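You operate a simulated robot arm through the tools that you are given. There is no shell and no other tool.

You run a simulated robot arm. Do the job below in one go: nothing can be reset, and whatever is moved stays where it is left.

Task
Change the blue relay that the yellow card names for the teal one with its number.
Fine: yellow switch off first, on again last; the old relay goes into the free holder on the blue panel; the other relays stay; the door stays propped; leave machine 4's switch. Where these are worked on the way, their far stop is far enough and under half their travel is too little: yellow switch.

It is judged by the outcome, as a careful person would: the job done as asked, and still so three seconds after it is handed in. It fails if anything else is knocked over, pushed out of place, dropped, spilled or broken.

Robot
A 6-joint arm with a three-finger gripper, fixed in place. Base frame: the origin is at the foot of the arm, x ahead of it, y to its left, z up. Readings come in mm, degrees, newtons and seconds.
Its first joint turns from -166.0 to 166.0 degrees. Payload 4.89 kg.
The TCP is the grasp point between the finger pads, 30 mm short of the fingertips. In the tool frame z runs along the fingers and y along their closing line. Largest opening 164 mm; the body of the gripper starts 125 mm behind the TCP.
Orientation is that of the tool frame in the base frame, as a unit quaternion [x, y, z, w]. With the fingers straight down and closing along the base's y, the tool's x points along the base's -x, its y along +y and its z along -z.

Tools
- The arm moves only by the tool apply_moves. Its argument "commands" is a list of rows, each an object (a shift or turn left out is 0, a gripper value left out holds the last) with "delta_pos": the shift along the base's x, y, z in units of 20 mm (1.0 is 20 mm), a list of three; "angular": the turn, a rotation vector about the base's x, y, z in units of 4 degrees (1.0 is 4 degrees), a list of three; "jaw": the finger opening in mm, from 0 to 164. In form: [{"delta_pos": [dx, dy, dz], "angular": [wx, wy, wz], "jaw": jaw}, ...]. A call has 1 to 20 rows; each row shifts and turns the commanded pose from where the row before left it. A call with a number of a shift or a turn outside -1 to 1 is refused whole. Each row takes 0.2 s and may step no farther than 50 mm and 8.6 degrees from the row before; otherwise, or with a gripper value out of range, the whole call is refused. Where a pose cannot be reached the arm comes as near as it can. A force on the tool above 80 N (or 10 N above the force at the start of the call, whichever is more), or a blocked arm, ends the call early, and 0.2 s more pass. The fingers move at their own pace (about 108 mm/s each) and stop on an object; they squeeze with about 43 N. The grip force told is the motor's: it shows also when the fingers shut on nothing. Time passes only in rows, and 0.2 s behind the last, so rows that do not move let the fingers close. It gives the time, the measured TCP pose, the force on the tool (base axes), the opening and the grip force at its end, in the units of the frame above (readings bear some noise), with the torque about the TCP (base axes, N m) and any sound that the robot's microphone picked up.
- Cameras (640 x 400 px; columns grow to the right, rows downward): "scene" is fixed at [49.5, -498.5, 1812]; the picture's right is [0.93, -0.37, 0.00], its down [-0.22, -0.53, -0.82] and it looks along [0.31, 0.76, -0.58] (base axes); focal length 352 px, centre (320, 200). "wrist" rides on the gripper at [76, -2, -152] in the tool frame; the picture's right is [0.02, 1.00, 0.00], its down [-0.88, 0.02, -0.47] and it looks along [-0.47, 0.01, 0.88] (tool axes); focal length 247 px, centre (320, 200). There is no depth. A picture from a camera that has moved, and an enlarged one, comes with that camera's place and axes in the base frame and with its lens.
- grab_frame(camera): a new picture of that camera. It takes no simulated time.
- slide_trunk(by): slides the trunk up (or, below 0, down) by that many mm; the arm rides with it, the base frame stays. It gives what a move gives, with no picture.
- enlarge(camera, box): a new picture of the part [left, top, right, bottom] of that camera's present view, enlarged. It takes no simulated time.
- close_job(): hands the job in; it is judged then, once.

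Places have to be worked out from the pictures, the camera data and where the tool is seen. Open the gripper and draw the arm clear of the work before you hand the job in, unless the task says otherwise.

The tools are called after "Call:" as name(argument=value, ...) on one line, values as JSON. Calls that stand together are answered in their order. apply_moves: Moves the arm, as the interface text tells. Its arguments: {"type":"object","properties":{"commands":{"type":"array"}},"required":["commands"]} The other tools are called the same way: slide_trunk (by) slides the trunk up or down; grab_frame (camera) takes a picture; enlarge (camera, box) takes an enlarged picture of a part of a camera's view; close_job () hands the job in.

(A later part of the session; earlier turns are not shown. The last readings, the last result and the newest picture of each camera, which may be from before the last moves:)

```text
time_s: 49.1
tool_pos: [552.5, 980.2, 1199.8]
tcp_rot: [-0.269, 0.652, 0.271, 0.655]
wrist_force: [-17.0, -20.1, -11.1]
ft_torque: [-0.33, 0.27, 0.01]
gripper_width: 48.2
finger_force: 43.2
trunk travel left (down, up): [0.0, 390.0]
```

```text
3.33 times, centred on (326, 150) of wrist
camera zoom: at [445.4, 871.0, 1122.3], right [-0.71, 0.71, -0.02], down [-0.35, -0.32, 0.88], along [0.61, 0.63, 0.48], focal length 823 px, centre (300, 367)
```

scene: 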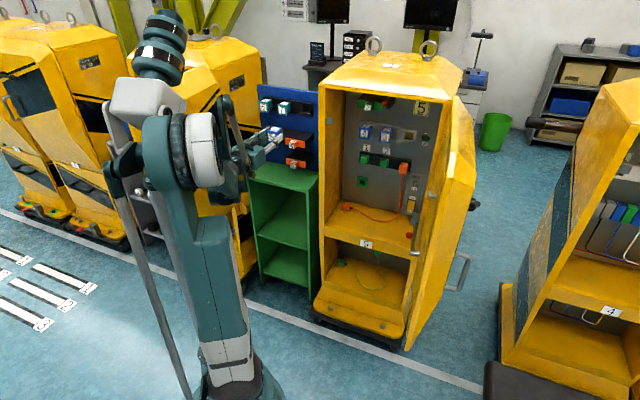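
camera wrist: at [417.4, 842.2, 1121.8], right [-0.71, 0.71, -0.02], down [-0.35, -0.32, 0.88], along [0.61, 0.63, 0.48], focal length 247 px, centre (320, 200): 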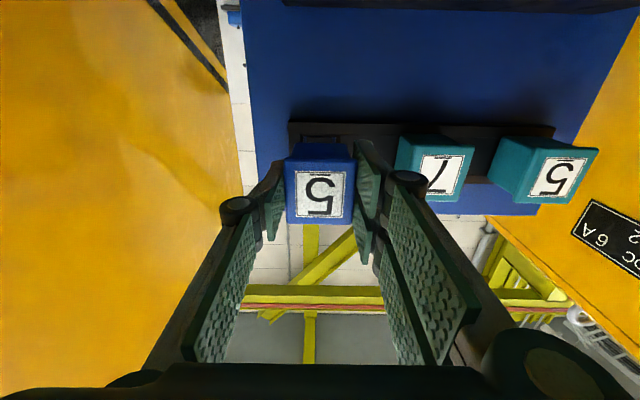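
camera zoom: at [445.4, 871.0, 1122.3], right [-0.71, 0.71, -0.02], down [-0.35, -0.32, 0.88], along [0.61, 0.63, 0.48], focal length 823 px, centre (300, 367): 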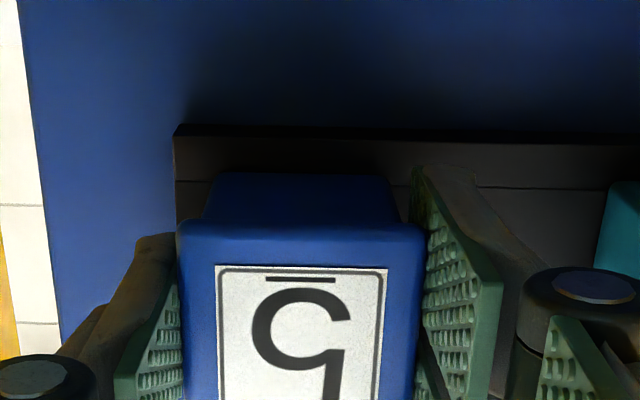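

About 26 N along the insertion direction now, so it is either seated or catching. I compare its protrusion with teal 7's in the scene view.

Call:
enlarge(camera="scene", box=[264, 90, 328, 130])

Call:
grab_frame(camera="wrist")

```text
10.00 times, centred on (296, 110) of scene
camera zoom: at [49.5, -498.5, 1812.0], right [0.93, -0.37, 0.0], down [-0.22, -0.53, -0.82], along [0.31, 0.76, -0.58], focal length 3518 px, centre (560, 1100)
```

zoom: 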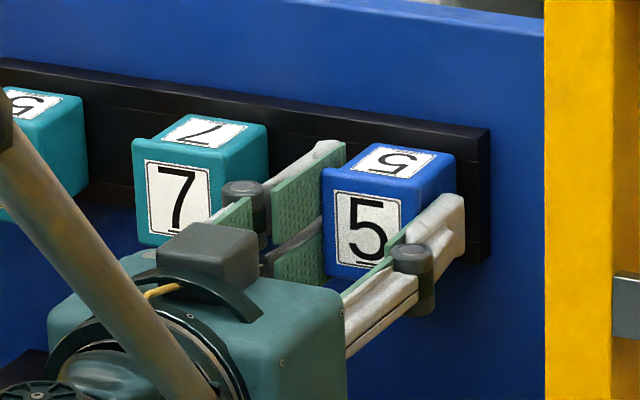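

```text
taken
camera wrist: at [445.4, 871.0, 1122.3], right [-0.71, 0.71, -0.02], down [-0.35, -0.32, 0.88], along [0.61, 0.63, 0.48], focal length 247 px, centre (320, 200)
```

wrist: 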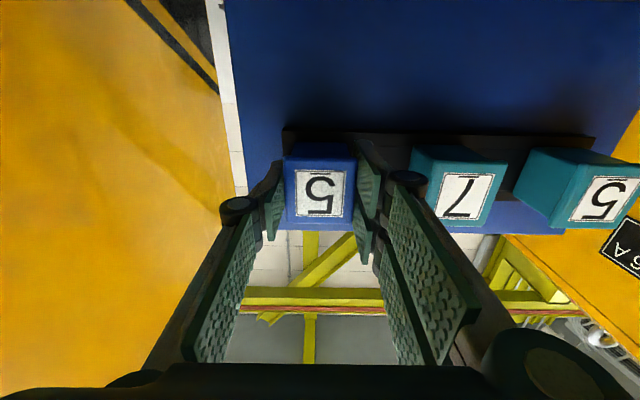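

Call:
enlarge(camera="wrist", box=[280, 130, 520, 280])

```text
2.67 times, centred on (400, 205) of wrist
camera zoom: at [445.4, 871.0, 1122.3], right [-0.71, 0.71, -0.02], down [-0.35, -0.32, 0.88], along [0.61, 0.63, 0.48], focal length 659 px, centre (107, 187)
```

zoom: 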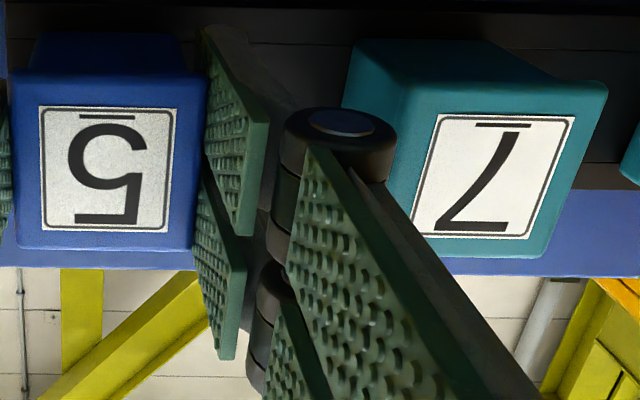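

Blue 5 and teal 7 labels have the same size and height in this view, so blue 5 is at seating depth. I press once more gently to confirm it is at its stop.

Call:
apply_moves(commands=[{"delta_pos": [0.1, 0.1, -0.05]}, {"delta_pos": [0, 0, 0]}])

Call:
enlarge(camera="wrist", box=[280, 130, 520, 280])

```text
time_s: 49.7
tool_pos: [554.0, 979.2, 1199.0]
tcp_rot: [-0.27, 0.651, 0.272, 0.655]
wrist_force: [-27.0, -31.7, -7.8]
ft_torque: [0.03, 0.06, -0.05]
gripper_width: 48.2
finger_force: 43.0
trunk travel left (down, up): [0.0, 390.0]
```

```text
2.67 times, centred on (400, 205) of wrist
camera zoom: at [447.0, 872.6, 1122.7], right [-0.71, 0.71, -0.02], down [-0.35, -0.32, 0.88], along [0.61, 0.63, 0.48], focal length 659 px, centre (107, 187)
```

zoom: 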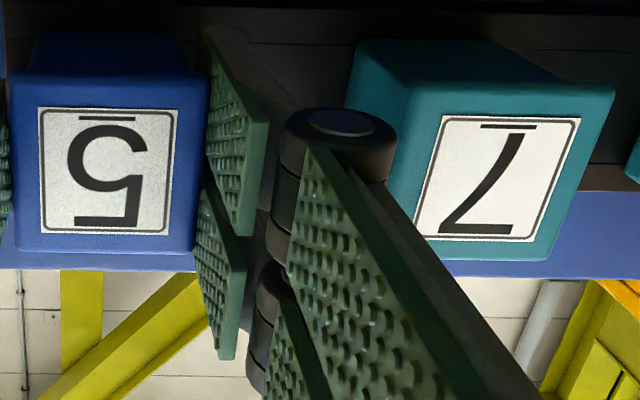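

The relay is at its stop (d 1084, about 40 N). I open the fingers to release it.

Call:
apply_moves(commands=[{"delta_pos": [-0.05, -0.05, 0]}, {"delta_pos": [0, 0, 0], "jaw": 68}, {"delta_pos": [0, 0, 0]}, {"delta_pos": [0, 0, 0]}])

Call:
enlarge(camera="wrist", box=[240, 110, 480, 260])

Call:
enlarge(camera="scene", box=[264, 90, 328, 130])

```text
time_s: 50.7
tool_pos: [555.7, 980.9, 1198.5]
tcp_rot: [-0.27, 0.652, 0.271, 0.655]
wrist_force: [0.0, 0.0, 0.1]
ft_torque: [-0.01, -0.03, -0.03]
gripper_width: 67.8
finger_force: 0.0
trunk travel left (down, up): [0.0, 390.0]
```

```text
2.67 times, centred on (360, 185) of wrist
camera zoom: at [448.8, 873.1, 1121.4], right [-0.71, 0.71, -0.02], down [-0.35, -0.32, 0.88], along [0.62, 0.63, 0.48], focal length 659 px, centre (213, 240)
```

zoom: 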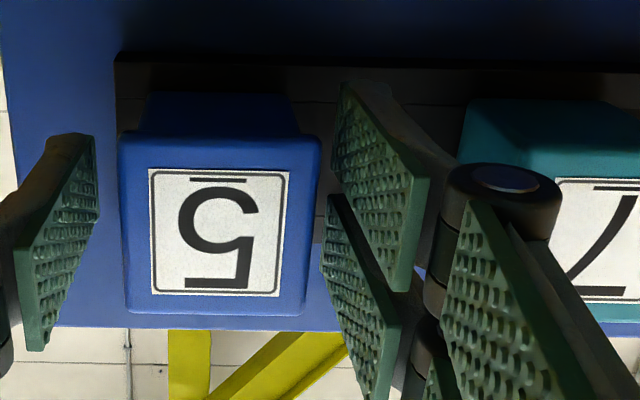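

```text
10.00 times, centred on (296, 110) of scene
camera zoom: at [49.5, -498.5, 1812.0], right [0.93, -0.37, 0.0], down [-0.22, -0.53, -0.82], along [0.31, 0.76, -0.58], focal length 3518 px, centre (560, 1100)
```

zoom: 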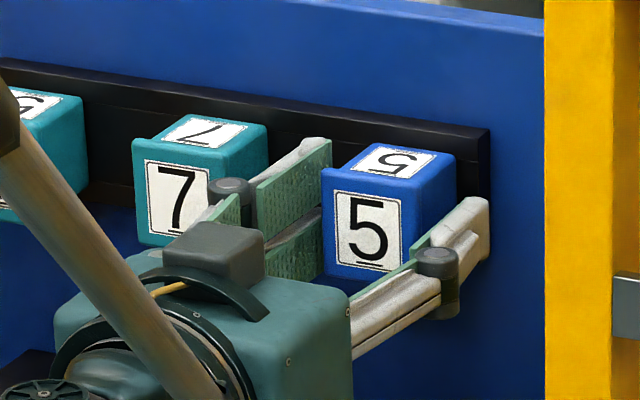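

Blue 5 stays seated with the fingers open. Before retracting I check the mast near the elbow again.

Call:
enlarge(camera="scene", box=[60, 0, 316, 160])

Call:
enlarge(camera="scene", box=[60, 120, 316, 280])

Call:
enlarge(camera="scene", box=[60, 240, 316, 400])

```text
2.50 times, centred on (188, 80) of scene
camera zoom: at [49.5, -498.5, 1812.0], right [0.93, -0.37, 0.0], down [-0.22, -0.53, -0.82], along [0.31, 0.76, -0.58], focal length 880 px, centre (650, 500)
```

zoom: 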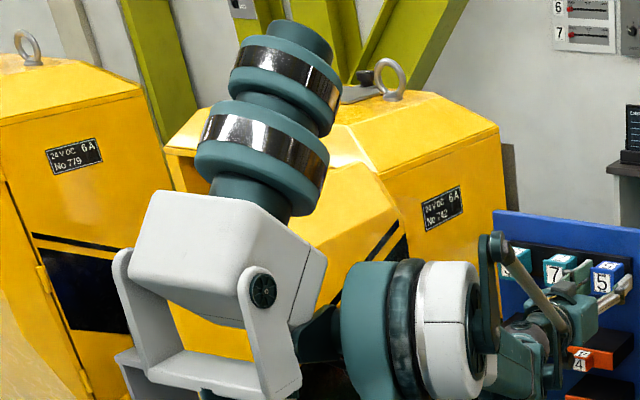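

```text
2.50 times, centred on (188, 200) of scene
camera zoom: at [49.5, -498.5, 1812.0], right [0.93, -0.37, 0.0], down [-0.22, -0.53, -0.82], along [0.31, 0.76, -0.58], focal length 880 px, centre (650, 200)
```

zoom: 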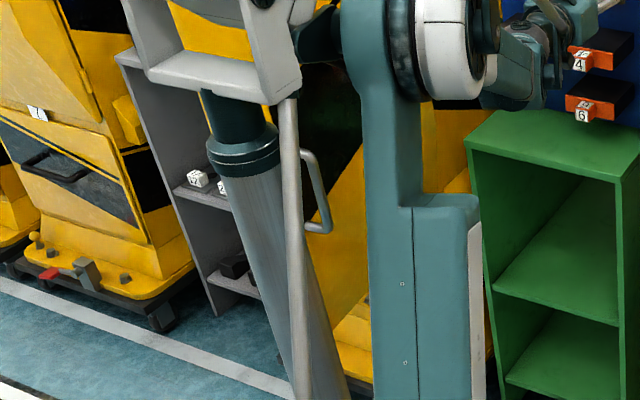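

```text
2.50 times, centred on (188, 320) of scene
camera zoom: at [49.5, -498.5, 1812.0], right [0.93, -0.37, 0.0], down [-0.22, -0.53, -0.82], along [0.31, 0.76, -0.58], focal length 880 px, centre (650, -100)
```

zoom: 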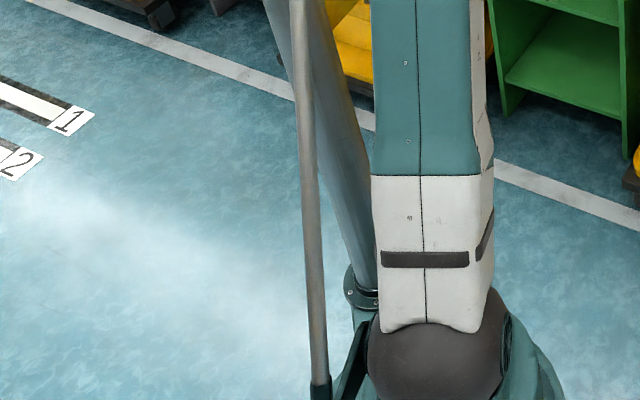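

The "mast" is a sensor head on a pole riding on the trunk beside the shoulder; with the arm extended it stands undisturbed. I retract straight back from blue 5 and check that it stays seated.

Call:
apply_moves(commands=[{"delta_pos": [-0.3, -0.3, 0]}, {"delta_pos": [-0.6, -0.6, 0]}, {"delta_pos": [-0.6, -0.6, 0]}, {"delta_pos": [-0.3, -0.3, 0]}, {"delta_pos": [0, 0, 0]}])

Call:
grab_frame(camera="wrist")

Call:
grab_frame(camera="scene")

Call:
enlarge(camera="scene", box=[60, 0, 316, 160])

```text
time_s: 51.9
tool_pos: [518.8, 943.5, 1198.5]
tcp_rot: [-0.27, 0.652, 0.272, 0.655]
wrist_force: [0.5, 0.1, -0.6]
ft_torque: [0.02, -0.05, 0.02]
gripper_width: 68.4
finger_force: 0.1
trunk travel left (down, up): [0.0, 390.0]
```

```text
taken
camera wrist: at [411.6, 836.5, 1121.7], right [-0.71, 0.71, -0.02], down [-0.35, -0.32, 0.88], along [0.61, 0.63, 0.48], focal length 247 px, centre (320, 200)
```

wrist: 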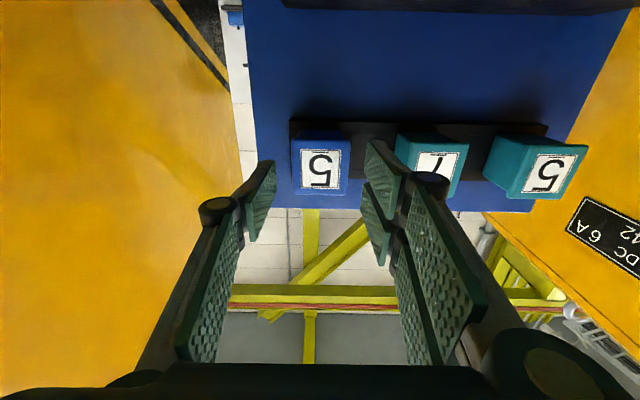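

```text
taken
```

scene: 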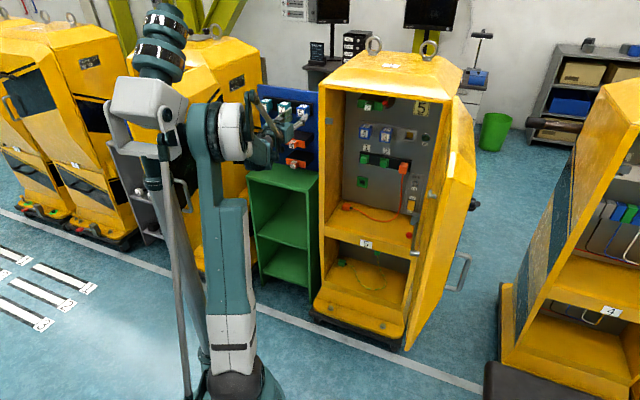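

```text
2.50 times, centred on (188, 80) of scene
camera zoom: at [49.5, -498.5, 1812.0], right [0.93, -0.37, 0.0], down [-0.22, -0.53, -0.82], along [0.31, 0.76, -0.58], focal length 880 px, centre (650, 500)
```

zoom: 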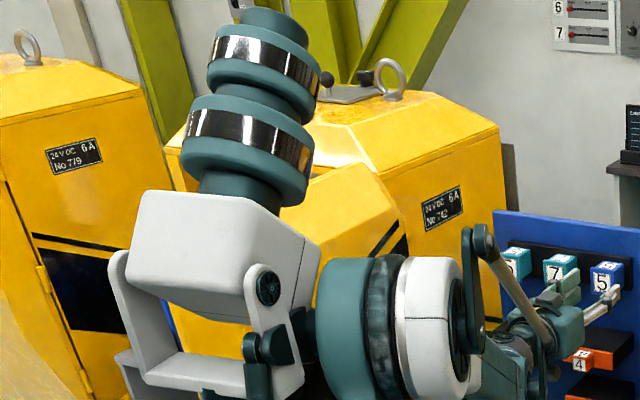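

Blue 5 stays put in the holder. The head is part of this robot and only leans slightly when the elbow linkage comes near it; I now test moving left in small steps at this depth, watching for any blocking.

Call:
apply_moves(commands=[{"delta_pos": [-0.7, 0.7, 0], "jaw": 72}, {"delta_pos": [-0.7, 0.7, 0]}, {"delta_pos": [-0.7, 0.7, 0]}, {"delta_pos": [0, 0, 0]}, {"delta_pos": [0, 0, 0]}])

Call:
enlarge(camera="scene", box=[60, 0, 316, 160])

Call:
enlarge(camera="scene", box=[60, 120, 316, 280])

```text
time_s: 53.1
tool_pos: [477.9, 987.1, 1198.8]
tcp_rot: [-0.27, 0.652, 0.271, 0.654]
wrist_force: [0.6, -0.5, -0.2]
ft_torque: [-0.02, 0.0, -0.02]
gripper_width: 72.3
finger_force: 0.1
trunk travel left (down, up): [0.0, 390.0]
```

```text
2.50 times, centred on (188, 80) of scene
camera zoom: at [49.5, -498.5, 1812.0], right [0.93, -0.37, 0.0], down [-0.22, -0.53, -0.82], along [0.31, 0.76, -0.58], focal length 880 px, centre (650, 500)
```

zoom: 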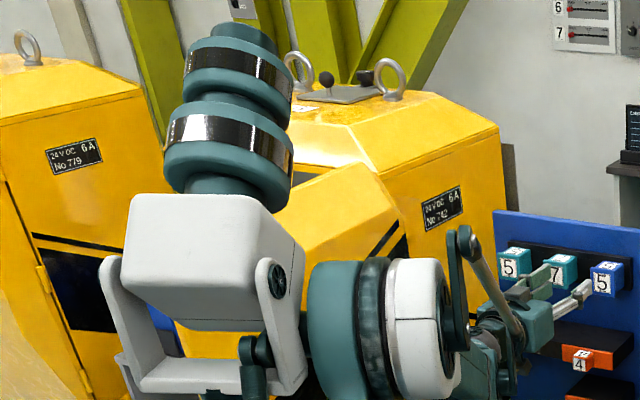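

```text
2.50 times, centred on (188, 200) of scene
camera zoom: at [49.5, -498.5, 1812.0], right [0.93, -0.37, 0.0], down [-0.22, -0.53, -0.82], along [0.31, 0.76, -0.58], focal length 880 px, centre (650, 200)
```

zoom: 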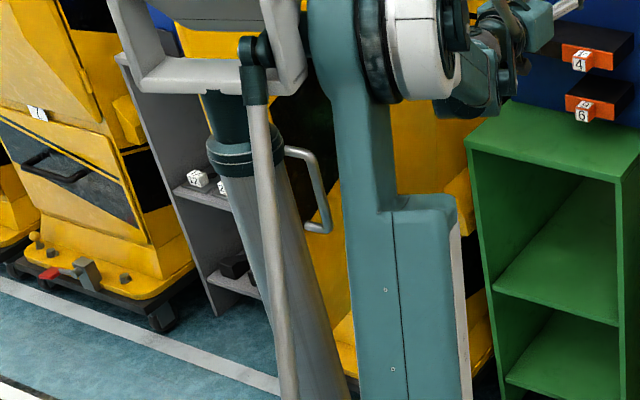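

The head just pans aside lightly without blocking. I check the gap between the upper arm and the fixed pole near the shoulder.

Call:
enlarge(camera="scene", box=[140, 240, 268, 320])

Call:
enlarge(camera="scene", box=[140, 320, 268, 400])

Call:
grab_frame(camera="wrist")

```text
5.00 times, centred on (204, 280) of scene
camera zoom: at [49.5, -498.5, 1812.0], right [0.93, -0.37, 0.0], down [-0.22, -0.53, -0.82], along [0.31, 0.76, -0.58], focal length 1759 px, centre (900, -200)
```

zoom: 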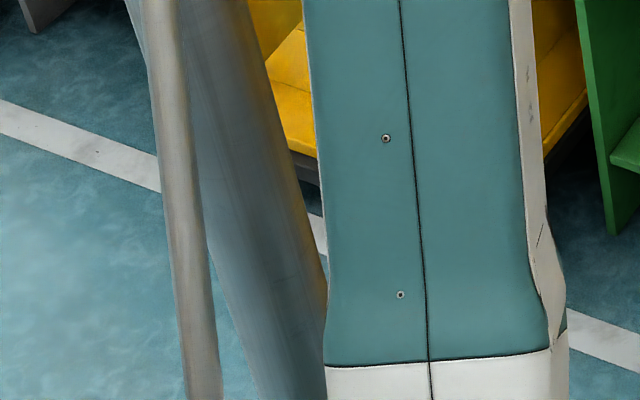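

```text
5.00 times, centred on (204, 360) of scene
camera zoom: at [49.5, -498.5, 1812.0], right [0.93, -0.37, 0.0], down [-0.22, -0.53, -0.82], along [0.31, 0.76, -0.58], focal length 1759 px, centre (900, -600)
```

zoom: 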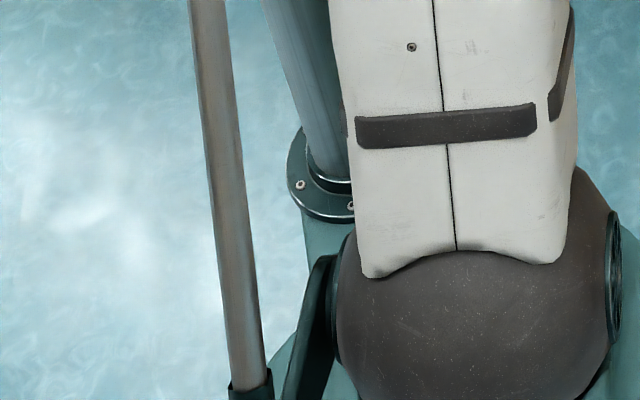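

```text
taken
camera wrist: at [370.4, 878.8, 1121.9], right [-0.71, 0.71, -0.02], down [-0.35, -0.32, 0.88], along [0.61, 0.63, 0.48], focal length 247 px, centre (320, 200)
```

wrist: 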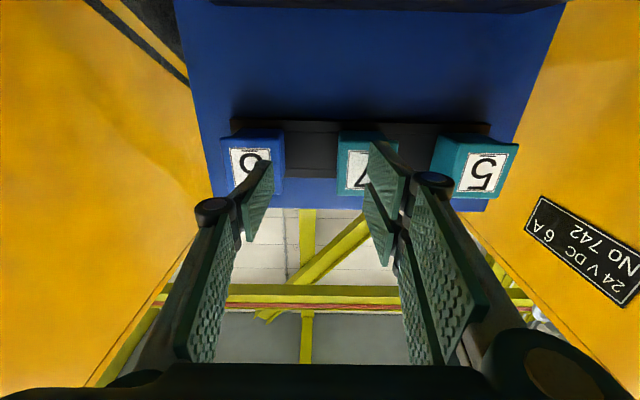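

The pole is fixed beside the upper arm and leaves only a few millimetres at this angle. I probe a little further left in small steps to learn where the hard limit really is.

Call:
apply_moves(commands=[{"delta_pos": [-0.35, 0.35, 0]}, {"delta_pos": [-0.35, 0.35, 0]}, {"delta_pos": [-0.35, 0.35, 0]}, {"delta_pos": [-0.35, 0.35, 0]}, {"delta_pos": [0, 0, 0]}, {"delta_pos": [0, 0, 0]}])

Call:
enlarge(camera="scene", box=[140, 240, 268, 320])

Call:
enlarge(camera="scene", box=[60, 0, 316, 160])

```text
time_s: 54.5
tool_pos: [458.8, 1007.3, 1200.2]
tcp_rot: [-0.267, 0.654, 0.267, 0.656]
wrist_force: [-2.0, -0.3, 1.3]
ft_torque: [-0.05, 0.03, -0.31]
gripper_width: 72.1
finger_force: 0.1
trunk travel left (down, up): [0.0, 390.0]
```

```text
5.00 times, centred on (204, 280) of scene
camera zoom: at [49.5, -498.5, 1812.0], right [0.93, -0.37, 0.0], down [-0.22, -0.53, -0.82], along [0.31, 0.76, -0.58], focal length 1759 px, centre (900, -200)
```

zoom: 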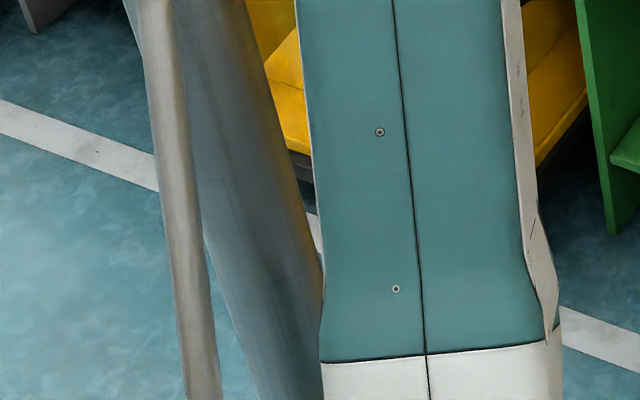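

```text
2.50 times, centred on (188, 80) of scene
camera zoom: at [49.5, -498.5, 1812.0], right [0.93, -0.37, 0.0], down [-0.22, -0.53, -0.82], along [0.31, 0.76, -0.58], focal length 880 px, centre (650, 500)
```

zoom: 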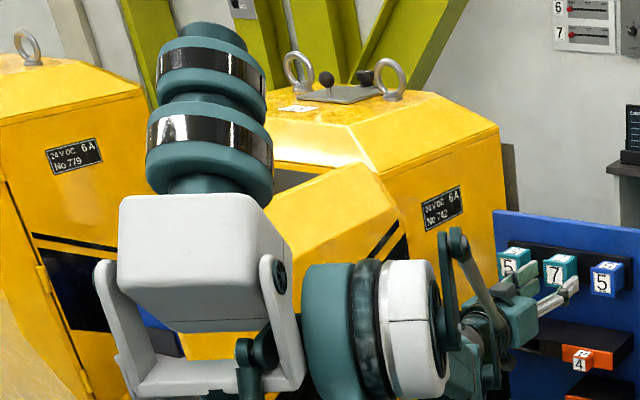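

The arm stalls at e≈−388 with the elbow against the head's yoke. Raising the trunk would let the elbow sit lower than the yoke and further forward for the same tool height, so I back off right and out first.

Call:
apply_moves(commands=[{"delta_pos": [0.5, -0.5, 0]}, {"delta_pos": [0.7, -0.7, 0]}, {"delta_pos": [0.5, -0.9, 0], "angular": [0, 0, 0.07]}, {"delta_pos": [0.3, -0.9, 0], "angular": [0, 0, 0.08]}, {"delta_pos": [0, -0.9, 0]}, {"delta_pos": [-0.2, -0.6, 0]}, {"delta_pos": [0, 0, 0]}])

Call:
slide_trunk(by=200)

Call:
grab_frame(camera="scene")

```text
time_s: 56.1
tool_pos: [485.4, 924.7, 1199.8]
tcp_rot: [-0.273, 0.65, 0.274, 0.654]
wrist_force: [-0.2, 0.1, -0.5]
ft_torque: [0.06, -0.05, -0.05]
gripper_width: 71.7
finger_force: 0.0
trunk travel left (down, up): [0.0, 390.0]
```

```text
time_s: 58.3
tool_pos: [484.4, 924.5, 1398.2]
tcp_rot: [-0.273, 0.651, 0.274, 0.653]
wrist_force: [-0.8, 0.5, -0.3]
ft_torque: [0.01, -0.05, -0.02]
gripper_width: 72.1
finger_force: 0.0
trunk travel left (down, up): [-200.0, 190.0]
```

```text
taken
```

scene: 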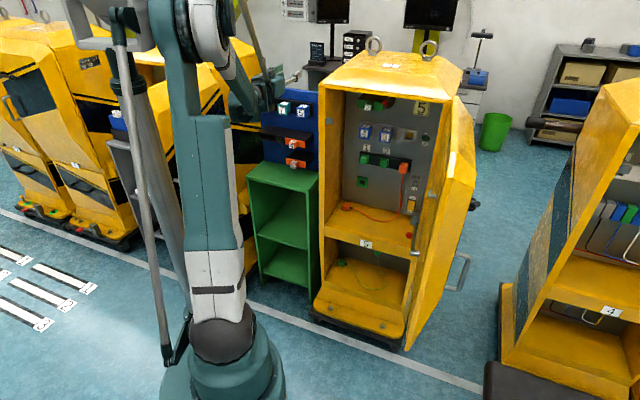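

The trunk is 200 mm up. I lower the tool back to z 1200 at the same spot.

Call:
apply_moves(commands=[{"delta_pos": [0, 0, -0.9]}, {"delta_pos": [0, 0, -0.9]}, {"delta_pos": [0, 0, -0.9]}, {"delta_pos": [0, 0, -0.9]}, {"delta_pos": [0, 0, -0.9]}, {"delta_pos": [0, 0, -0.9]}, {"delta_pos": [0, 0, -0.9]}, {"delta_pos": [0, 0, -0.9]}, {"delta_pos": [0, 0, -0.9]}, {"delta_pos": [0, 0, -0.9]}, {"delta_pos": [0, 0, -0.9]}, {"delta_pos": [0, 0, 0]}])

Call:
grab_frame(camera="scene")

Call:
enlarge(camera="scene", box=[60, 0, 316, 160])

```text
time_s: 60.9
tool_pos: [484.9, 925.3, 1199.7]
tcp_rot: [-0.273, 0.65, 0.274, 0.654]
wrist_force: [0.1, -0.4, -0.5]
ft_torque: [0.03, -0.01, -0.02]
gripper_width: 72.0
finger_force: 0.0
trunk travel left (down, up): [-200.0, 190.0]
```

```text
taken
```

scene: 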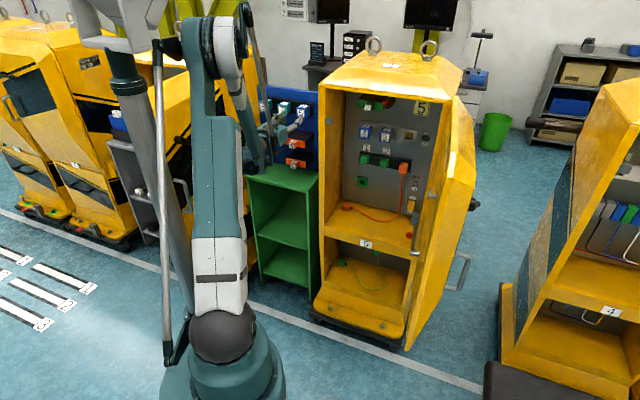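

```text
2.50 times, centred on (188, 80) of scene
camera zoom: at [49.5, -498.5, 1812.0], right [0.93, -0.37, 0.0], down [-0.22, -0.53, -0.82], along [0.31, 0.76, -0.58], focal length 880 px, centre (650, 500)
```

zoom: 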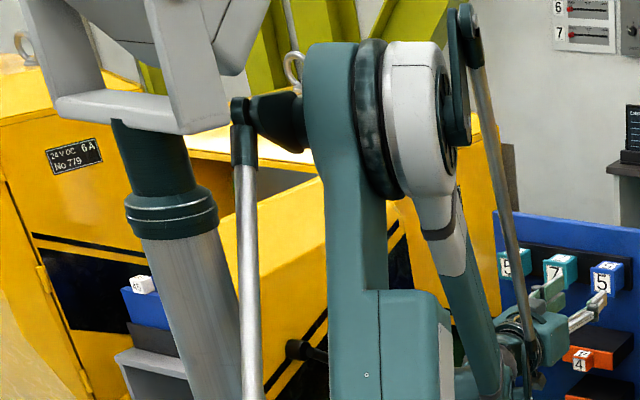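

With the trunk higher, the elbow now sits clearly below and ahead of the head's yoke, though the linkage rod runs beside the pole. I move forward to d≈1045 and left in small steps, watching.

Call:
apply_moves(commands=[{"delta_pos": [0.4, 0.6, 0]}, {"delta_pos": [0.4, 0.6, 0]}, {"delta_pos": [0.3, 0.6, 0]}, {"delta_pos": [0, 0.7, 0]}, {"delta_pos": [-0.5, 0.6, 0]}, {"delta_pos": [-0.5, 0.5, 0]}, {"delta_pos": [0, 0, 0]}])

Call:
enlarge(camera="scene", box=[60, 0, 316, 160])

Call:
enlarge(camera="scene", box=[60, 120, 316, 280])

Call:
enlarge(camera="scene", box=[60, 240, 316, 400])

```text
time_s: 62.5
tool_pos: [485.7, 997.0, 1200.9]
tcp_rot: [-0.273, 0.651, 0.274, 0.654]
wrist_force: [-0.2, 0.0, 0.4]
ft_torque: [0.02, 0.0, -0.03]
gripper_width: 72.2
finger_force: 0.1
trunk travel left (down, up): [-200.0, 190.0]
```

```text
2.50 times, centred on (188, 80) of scene
camera zoom: at [49.5, -498.5, 1812.0], right [0.93, -0.37, 0.0], down [-0.22, -0.53, -0.82], along [0.31, 0.76, -0.58], focal length 880 px, centre (650, 500)
```

zoom: 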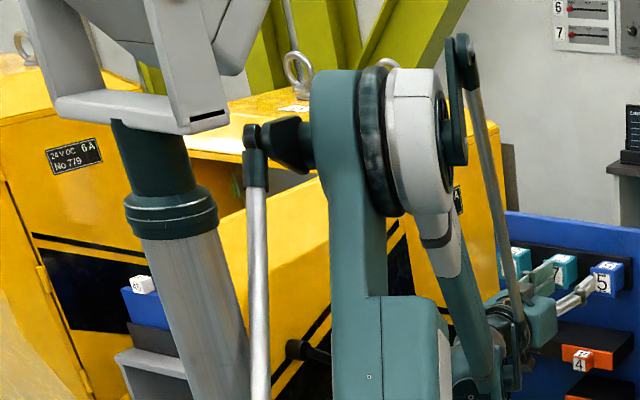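

```text
2.50 times, centred on (188, 200) of scene
camera zoom: at [49.5, -498.5, 1812.0], right [0.93, -0.37, 0.0], down [-0.22, -0.53, -0.82], along [0.31, 0.76, -0.58], focal length 880 px, centre (650, 200)
```

zoom: 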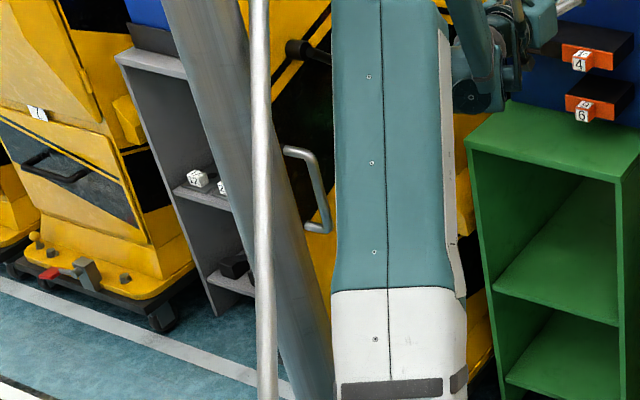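

```text
2.50 times, centred on (188, 320) of scene
camera zoom: at [49.5, -498.5, 1812.0], right [0.93, -0.37, 0.0], down [-0.22, -0.53, -0.82], along [0.31, 0.76, -0.58], focal length 880 px, centre (650, -100)
```

zoom: 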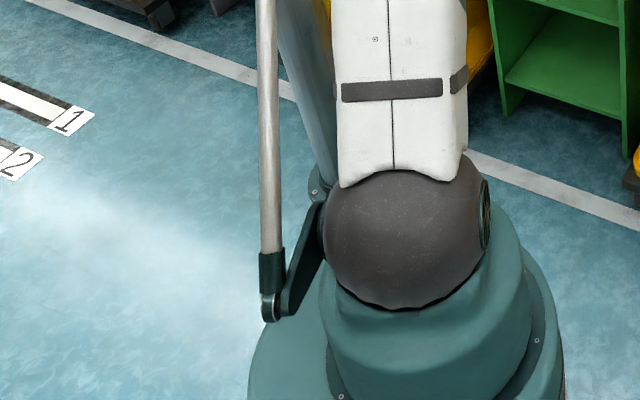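

No contact at e −361 now. I continue left in steps.

Call:
apply_moves(commands=[{"delta_pos": [-0.4, 0.4, 0]}, {"delta_pos": [-0.4, 0.4, 0]}, {"delta_pos": [-0.4, 0.4, 0]}, {"delta_pos": [0, 0, 0]}])

Call:
enlarge(camera="scene", box=[60, 0, 316, 160])

Call:
enlarge(camera="scene", box=[60, 120, 316, 280])

```text
time_s: 63.5
tool_pos: [463.1, 1021.6, 1199.1]
tcp_rot: [-0.274, 0.651, 0.275, 0.653]
wrist_force: [0.3, 0.8, -0.3]
ft_torque: [0.0, 0.02, -0.02]
gripper_width: 72.0
finger_force: 0.1
trunk travel left (down, up): [-200.0, 190.0]
```

```text
2.50 times, centred on (188, 80) of scene
camera zoom: at [49.5, -498.5, 1812.0], right [0.93, -0.37, 0.0], down [-0.22, -0.53, -0.82], along [0.31, 0.76, -0.58], focal length 880 px, centre (650, 500)
```

zoom: 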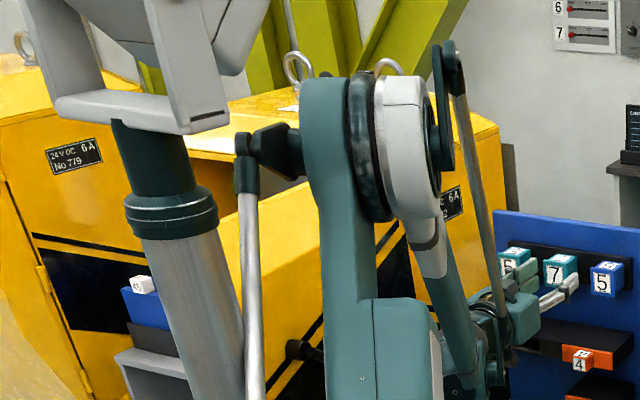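

```text
2.50 times, centred on (188, 200) of scene
camera zoom: at [49.5, -498.5, 1812.0], right [0.93, -0.37, 0.0], down [-0.22, -0.53, -0.82], along [0.31, 0.76, -0.58], focal length 880 px, centre (650, 200)
```

zoom: 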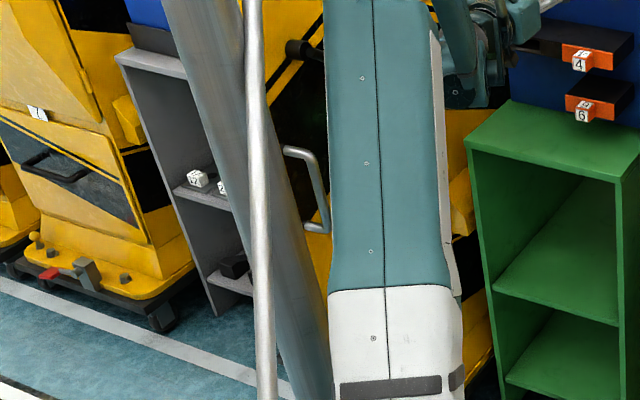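

Free at e −395, already beyond the earlier stall. I go on.

Call:
apply_moves(commands=[{"delta_pos": [-0.4, 0.4, 0.02]}, {"delta_pos": [-0.4, 0.4, 0.02]}, {"delta_pos": [-0.4, 0.4, 0]}, {"delta_pos": [0, 0, 0]}])

Call:
enlarge(camera="scene", box=[60, 0, 316, 160])

Call:
enlarge(camera="scene", box=[60, 120, 316, 280])

Call:
grab_frame(camera="wrist")

```text
time_s: 64.5
tool_pos: [437.7, 1044.4, 1200.5]
tcp_rot: [-0.273, 0.65, 0.275, 0.653]
wrist_force: [0.5, 0.0, 0.4]
ft_torque: [0.01, 0.01, 0.01]
gripper_width: 71.6
finger_force: 0.0
trunk travel left (down, up): [-200.0, 190.0]
```

```text
2.50 times, centred on (188, 80) of scene
camera zoom: at [49.5, -498.5, 1812.0], right [0.93, -0.37, 0.0], down [-0.22, -0.53, -0.82], along [0.31, 0.76, -0.58], focal length 880 px, centre (650, 500)
```

zoom: 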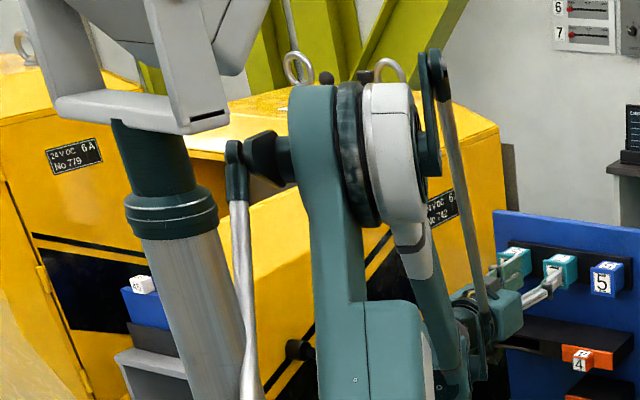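

```text
2.50 times, centred on (188, 200) of scene
camera zoom: at [49.5, -498.5, 1812.0], right [0.93, -0.37, 0.0], down [-0.22, -0.53, -0.82], along [0.31, 0.76, -0.58], focal length 880 px, centre (650, 200)
```

zoom: 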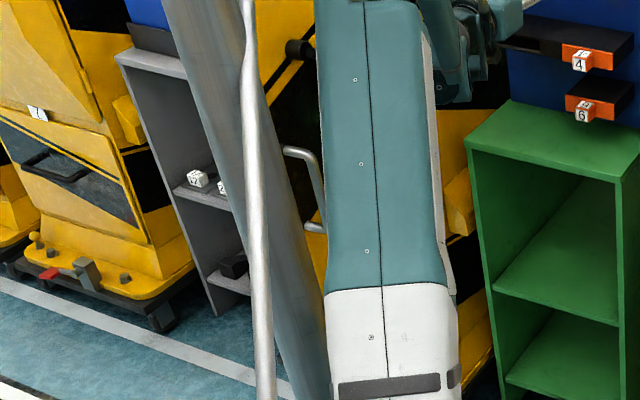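

```text
taken
camera wrist: at [332.3, 936.4, 1124.3], right [-0.71, 0.7, -0.02], down [-0.35, -0.33, 0.88], along [0.61, 0.64, 0.48], focal length 247 px, centre (320, 200)
```

wrist: 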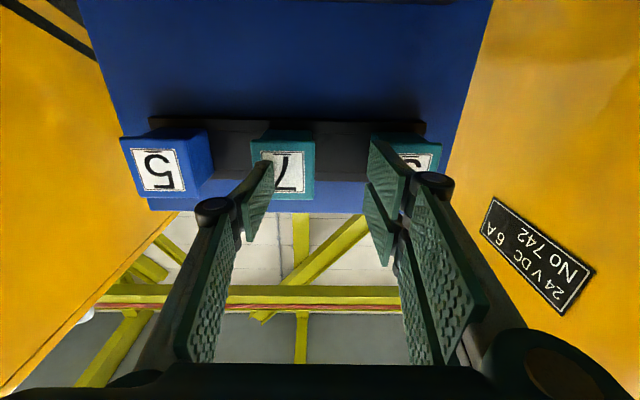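

The rod turns out not to obstruct, and the arm moves freely at e −429. The yellow machine on the left now comes near the gripper's left side, so I look at it closely before going further.

Call:
enlarge(camera="wrist", box=[360, 0, 640, 175])

Call:
enlarge(camera="wrist", box=[360, 150, 640, 325])

Call:
enlarge(camera="scene", box=[200, 60, 328, 140])

```text
2.29 times, centred on (500, 88) of wrist
camera zoom: at [332.3, 936.4, 1124.3], right [-0.71, 0.7, -0.02], down [-0.35, -0.33, 0.88], along [0.61, 0.64, 0.48], focal length 564 px, centre (-91, 457)
```

zoom: 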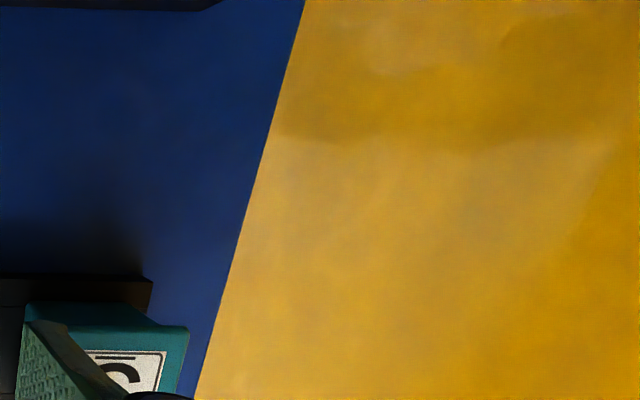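

```text
2.29 times, centred on (500, 238) of wrist
camera zoom: at [332.3, 936.4, 1124.3], right [-0.71, 0.7, -0.02], down [-0.35, -0.33, 0.88], along [0.61, 0.64, 0.48], focal length 564 px, centre (-91, 114)
```

zoom: 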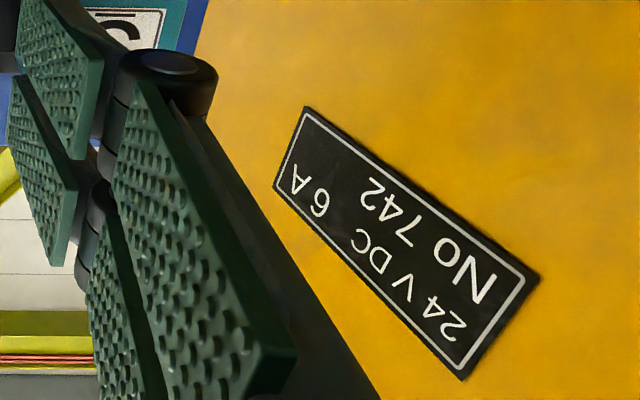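

```text
5.00 times, centred on (264, 100) of scene
camera zoom: at [49.5, -498.5, 1812.0], right [0.93, -0.37, 0.0], down [-0.22, -0.53, -0.82], along [0.31, 0.76, -0.58], focal length 1759 px, centre (600, 700)
```

zoom: 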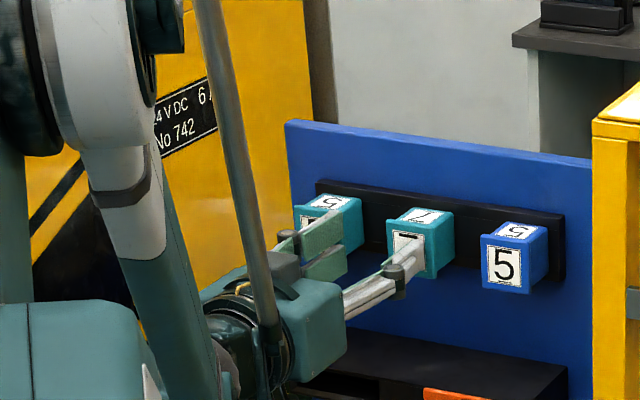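

The yellow surface is machine 742's side wall at e≈−600, which leaves too little room for the 166 mm wide gripper body beside teal 5. I therefore grip teal 5 from above and below: I go back to the safe spot and roll the tool 90° so the body stands upright, with the camera on the right.

Call:
apply_moves(commands=[{"delta_pos": [0.4, -0.4, 0]}, {"delta_pos": [0.6, -0.6, 0]}, {"delta_pos": [0.7, -0.7, 0]}, {"delta_pos": [0.5, -0.8, 0]}, {"delta_pos": [0.2, -0.9, 0]}, {"delta_pos": [0, -0.9, 0]}, {"delta_pos": [0, -0.8, 0]}, {"delta_pos": [0, 0, 0]}])

Call:
apply_moves(commands=[{"angular": [-0.9944, -0.9944, 0]}, {"angular": [-0.9944, -0.9944, 0]}, {"angular": [-0.9944, -0.9944, 0]}, {"angular": [-0.9944, -0.9944, 0]}, {"angular": [-0.9944, -0.9944, 0]}, {"angular": [-0.9944, -0.9944, 0]}, {"angular": [-0.9944, -0.9944, 0]}, {"angular": [-0.9944, -0.9944, 0]}, {"angular": [-0.9944, -0.9944, 0]}, {"angular": [-0.9944, -0.9944, 0]}, {"angular": [-0.9944, -0.9944, 0]}, {"angular": [-0.9944, -0.9944, 0]}, {"angular": [-0.9944, -0.9944, 0]}, {"angular": [-0.9944, -0.9944, 0]}, {"angular": [-0.9944, -0.9944, 0]}, {"angular": [-0.9944, -0.9944, 0]}, {"angular": [0, 0, 0]}])

Call:
grab_frame(camera="wrist")

Call:
grab_frame(camera="scene")

```text
time_s: 66.3
tool_pos: [485.9, 942.5, 1201.6]
tcp_rot: [-0.273, 0.65, 0.275, 0.653]
wrist_force: [0.1, -0.7, -1.2]
ft_torque: [-0.04, 0.03, 0.02]
gripper_width: 72.1
finger_force: 0.1
trunk travel left (down, up): [-200.0, 190.0]
```

```text
time_s: 69.9
tool_pos: [492.2, 941.5, 1201.3]
tcp_rot: [-0.635, 0.267, -0.263, 0.675]
wrist_force: [0.0, 0.7, -0.2]
ft_torque: [-0.01, -0.01, -0.02]
gripper_width: 72.1
finger_force: 0.1
out of reach, approached as far as the arm can: row 16
trunk travel left (down, up): [-200.0, 190.0]
```

```text
taken
camera wrist: at [439.6, 779.4, 1194.2], right [0.03, 0.04, -1.0], down [-0.96, 0.28, -0.02], along [0.27, 0.96, 0.05], focal length 247 px, centre (320, 200)
```

wrist: 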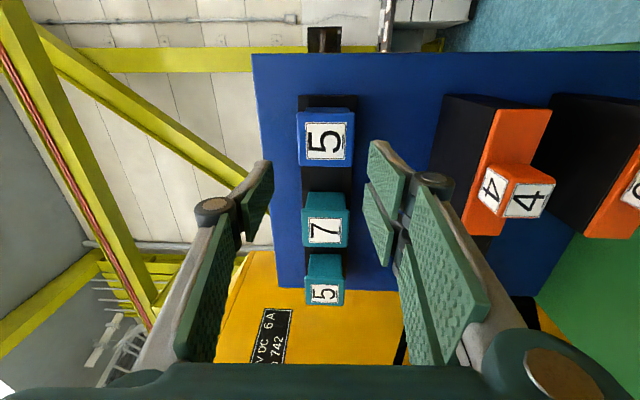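

```text
taken
```

scene: 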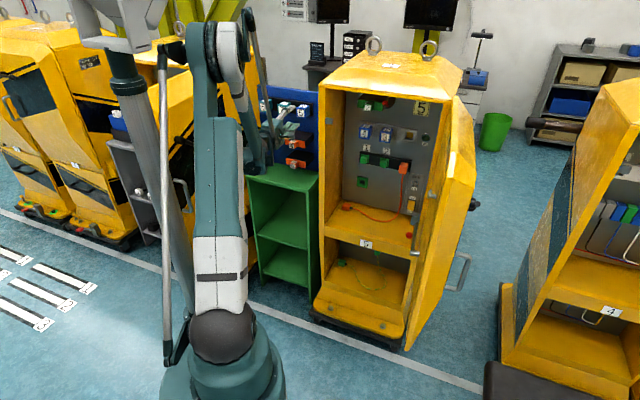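

The roll is nearly complete, but the tool is 2.9° nose-up and about 1.5° short in roll at a joint limit. I try to correct the remaining tilt.

Call:
apply_moves(commands=[{"angular": [-0.26, 0.26, -0.11]}, {"angular": [-0.26, 0.26, -0.11]}, {"angular": [-0.13, -0.13, 0]}, {"angular": [0, 0, 0]}])

```text
time_s: 70.9
tool_pos: [492.8, 941.4, 1201.7]
tcp_rot: [-0.634, 0.273, -0.261, 0.674]
wrist_force: [0.1, -0.2, 0.2]
ft_torque: [0.0, 0.01, -0.01]
gripper_width: 72.1
finger_force: 0.0
out of reach, approached as far as the arm can: row 3
trunk travel left (down, up): [-200.0, 190.0]
```

This roll direction meets a joint limit, so I roll the other way instead (camera on the left). First I go back through the neutral roll.

Call:
apply_moves(commands=[{"angular": [0.9944, 0.9944, 0]}, {"angular": [0.9944, 0.9944, 0]}, {"angular": [0.9944, 0.9944, 0]}, {"angular": [0.9944, 0.9944, 0]}, {"angular": [0.9944, 0.9944, 0]}, {"angular": [0.9944, 0.9944, 0]}, {"angular": [0.9944, 0.9944, 0]}, {"angular": [0.9944, 0.9944, 0]}, {"angular": [0.9944, 0.9944, 0]}, {"angular": [0.9944, 0.9944, 0]}, {"angular": [0.9944, 0.9944, 0]}, {"angular": [0.9944, 0.9944, 0]}, {"angular": [0.9944, 0.9944, 0]}, {"angular": [0.9944, 0.9944, 0]}, {"angular": [0.9944, 0.9944, 0]}, {"angular": [0.6, 0.6, 0]}, {"angular": [0, 0, 0]}])

```text
time_s: 74.5
tool_pos: [490.3, 941.7, 1201.7]
tcp_rot: [-0.255, 0.656, 0.258, 0.662]
wrist_force: [-0.4, -0.5, -0.3]
ft_torque: [0.0, -0.02, -0.01]
gripper_width: 72.2
finger_force: 0.2
trunk travel left (down, up): [-200.0, 190.0]
```

Back at neutral roll with yaw 42.5°. I yaw to 53° (8° off the panel normal, to keep wrist and camera away from the side wall) and then roll +90° about the tool axis.

Call:
apply_moves(commands=[{"angular": [0, 0, 0.875]}, {"angular": [0, 0, 0.875]}, {"angular": [0, 0, 0.875]}, {"angular": [0.7535, 1.0, 0]}, {"angular": [0.7535, 1.0, 0]}, {"angular": [0.7535, 1.0, 0]}, {"angular": [0.7535, 1.0, 0]}, {"angular": [0.7535, 1.0, 0]}, {"angular": [0.7535, 1.0, 0]}, {"angular": [0.7535, 1.0, 0]}, {"angular": [0.7535, 1.0, 0]}, {"angular": [0.7535, 1.0, 0]}, {"angular": [0, 0, 0]}])

Call:
apply_moves(commands=[{"angular": [0.7535, 1.0, 0]}, {"angular": [0.7535, 1.0, 0]}, {"angular": [0.7535, 1.0, 0]}, {"angular": [0.7535, 1.0, 0]}, {"angular": [0.7535, 1.0, 0]}, {"angular": [0.7535, 1.0, 0]}, {"angular": [0.7535, 1.0, 0]}, {"angular": [0.7535, 1.0, 0]}, {"angular": [0.7535, 1.0, 0]}, {"angular": [0, 0, 0]}])

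Call:
grab_frame(camera="wrist")

Call:
grab_frame(camera="scene")

```text
time_s: 77.3
tool_pos: [492.0, 942.6, 1200.2]
tcp_rot: [-0.046, 0.703, 0.534, 0.467]
wrist_force: [0.5, -0.8, -0.6]
ft_torque: [0.0, -0.02, 0.03]
gripper_width: 71.9
finger_force: 0.0
trunk travel left (down, up): [-200.0, 190.0]
```

```text
time_s: 79.5
tool_pos: [491.1, 941.8, 1201.9]
tcp_rot: [0.228, 0.67, 0.669, 0.227]
wrist_force: [0.2, 0.4, 0.4]
ft_torque: [0.04, 0.0, 0.01]
gripper_width: 71.8
finger_force: 0.0
trunk travel left (down, up): [-200.0, 190.0]
```

```text
taken
camera wrist: at [337.2, 867.5, 1200.4], right [-0.01, 0.01, 1.0], down [0.41, -0.91, 0.02], along [0.91, 0.41, 0.01], focal length 247 px, centre (320, 200)
```

wrist: 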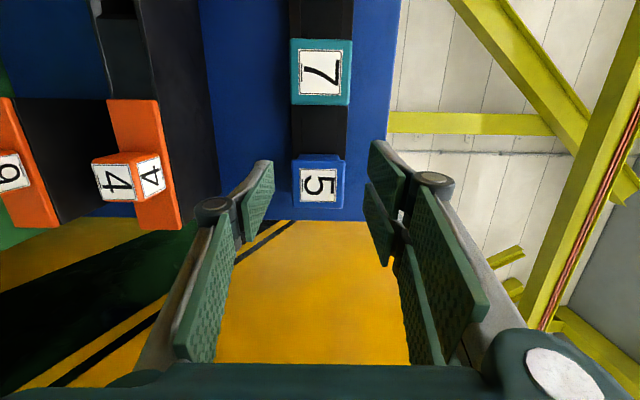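

```text
taken
```

scene: 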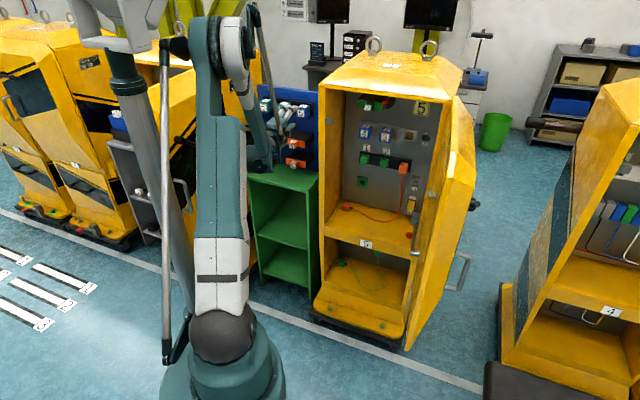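

The orientation is now exact: level, fingers closing vertically, yaw 52.5°. I move forward and left to about (d 1040, e −440), watching the head and pole.

Call:
apply_moves(commands=[{"delta_pos": [0.1, 0.5, -0.02]}, {"delta_pos": [-0.3, 0.75, -0.02]}, {"delta_pos": [-0.5, 0.65, -0.02]}, {"delta_pos": [-0.5, 0.65, -0.02]}, {"delta_pos": [-0.5, 0.65, -0.02]}, {"delta_pos": [-0.55, 0.65, -0.02]}, {"delta_pos": [-0.55, 0.7, -0.02]}, {"delta_pos": [-0.52, 0.68, 0]}, {"delta_pos": [0, 0, 0]}])

Call:
grab_frame(camera="wrist")

Call:
enlarge(camera="scene", box=[60, 0, 316, 160])

Call:
enlarge(camera="scene", box=[60, 120, 316, 280])

```text
time_s: 81.5
tool_pos: [424.1, 1045.6, 1199.7]
tcp_rot: [0.228, 0.67, 0.669, 0.227]
wrist_force: [-0.3, 0.4, 0.5]
ft_torque: [0.03, 0.02, 0.01]
gripper_width: 71.9
finger_force: 0.1
trunk travel left (down, up): [-200.0, 190.0]
```

```text
taken
camera wrist: at [269.5, 972.2, 1198.3], right [-0.02, 0.01, 1.0], down [0.41, -0.91, 0.02], along [0.91, 0.41, 0.01], focal length 247 px, centre (320, 200)
```

wrist: 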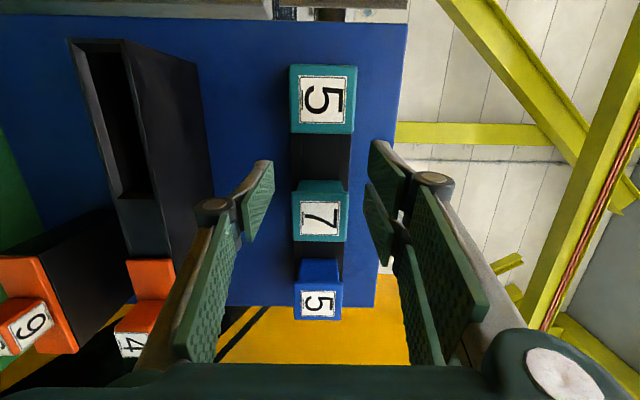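

```text
2.50 times, centred on (188, 80) of scene
camera zoom: at [49.5, -498.5, 1812.0], right [0.93, -0.37, 0.0], down [-0.22, -0.53, -0.82], along [0.31, 0.76, -0.58], focal length 880 px, centre (650, 500)
```

zoom: 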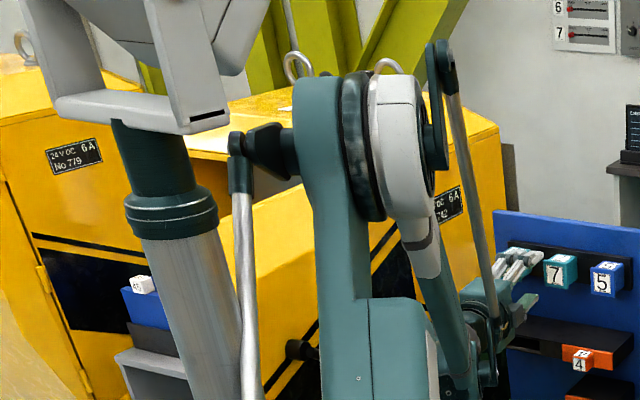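

```text
2.50 times, centred on (188, 200) of scene
camera zoom: at [49.5, -498.5, 1812.0], right [0.93, -0.37, 0.0], down [-0.22, -0.53, -0.82], along [0.31, 0.76, -0.58], focal length 880 px, centre (650, 200)
```

zoom: 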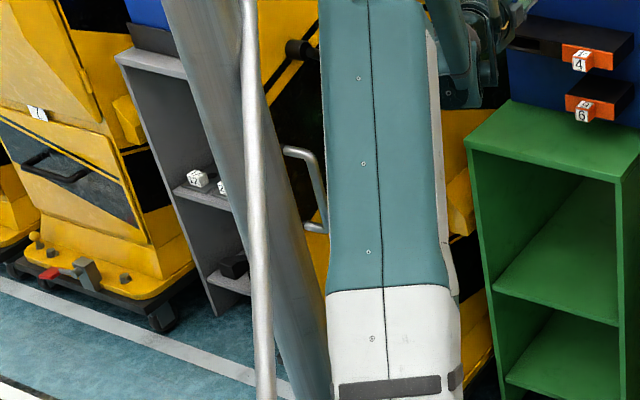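

No contact with head or pole. I enlarge the wrist view to measure teal 5 exactly.

Call:
enlarge(camera="wrist", box=[224, 40, 416, 160])

Call:
enlarge(camera="wrist", box=[224, 150, 416, 330])

```text
3.33 times, centred on (320, 100) of wrist
camera zoom: at [269.5, 972.2, 1198.3], right [-0.02, 0.01, 1.0], down [0.41, -0.91, 0.02], along [0.91, 0.41, 0.01], focal length 823 px, centre (320, 533)
```

zoom: 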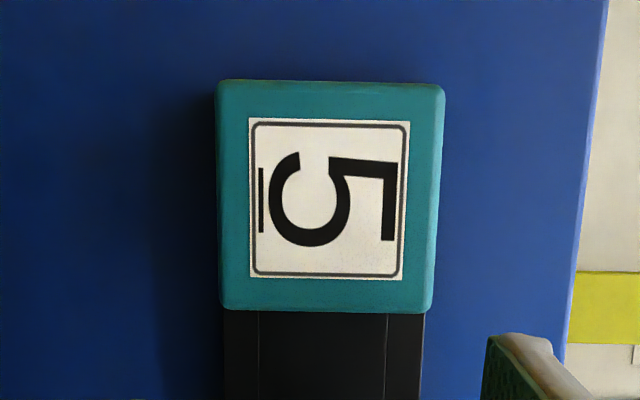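

```text
2.22 times, centred on (320, 240) of wrist
camera zoom: at [269.5, 972.2, 1198.3], right [-0.02, 0.01, 1.0], down [0.41, -0.91, 0.02], along [0.91, 0.41, 0.01], focal length 549 px, centre (320, 111)
```

zoom: 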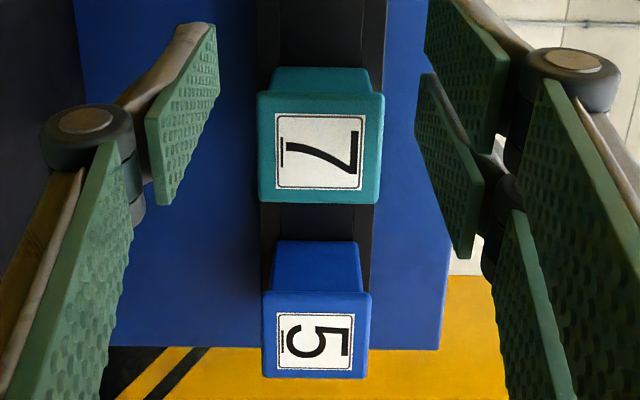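

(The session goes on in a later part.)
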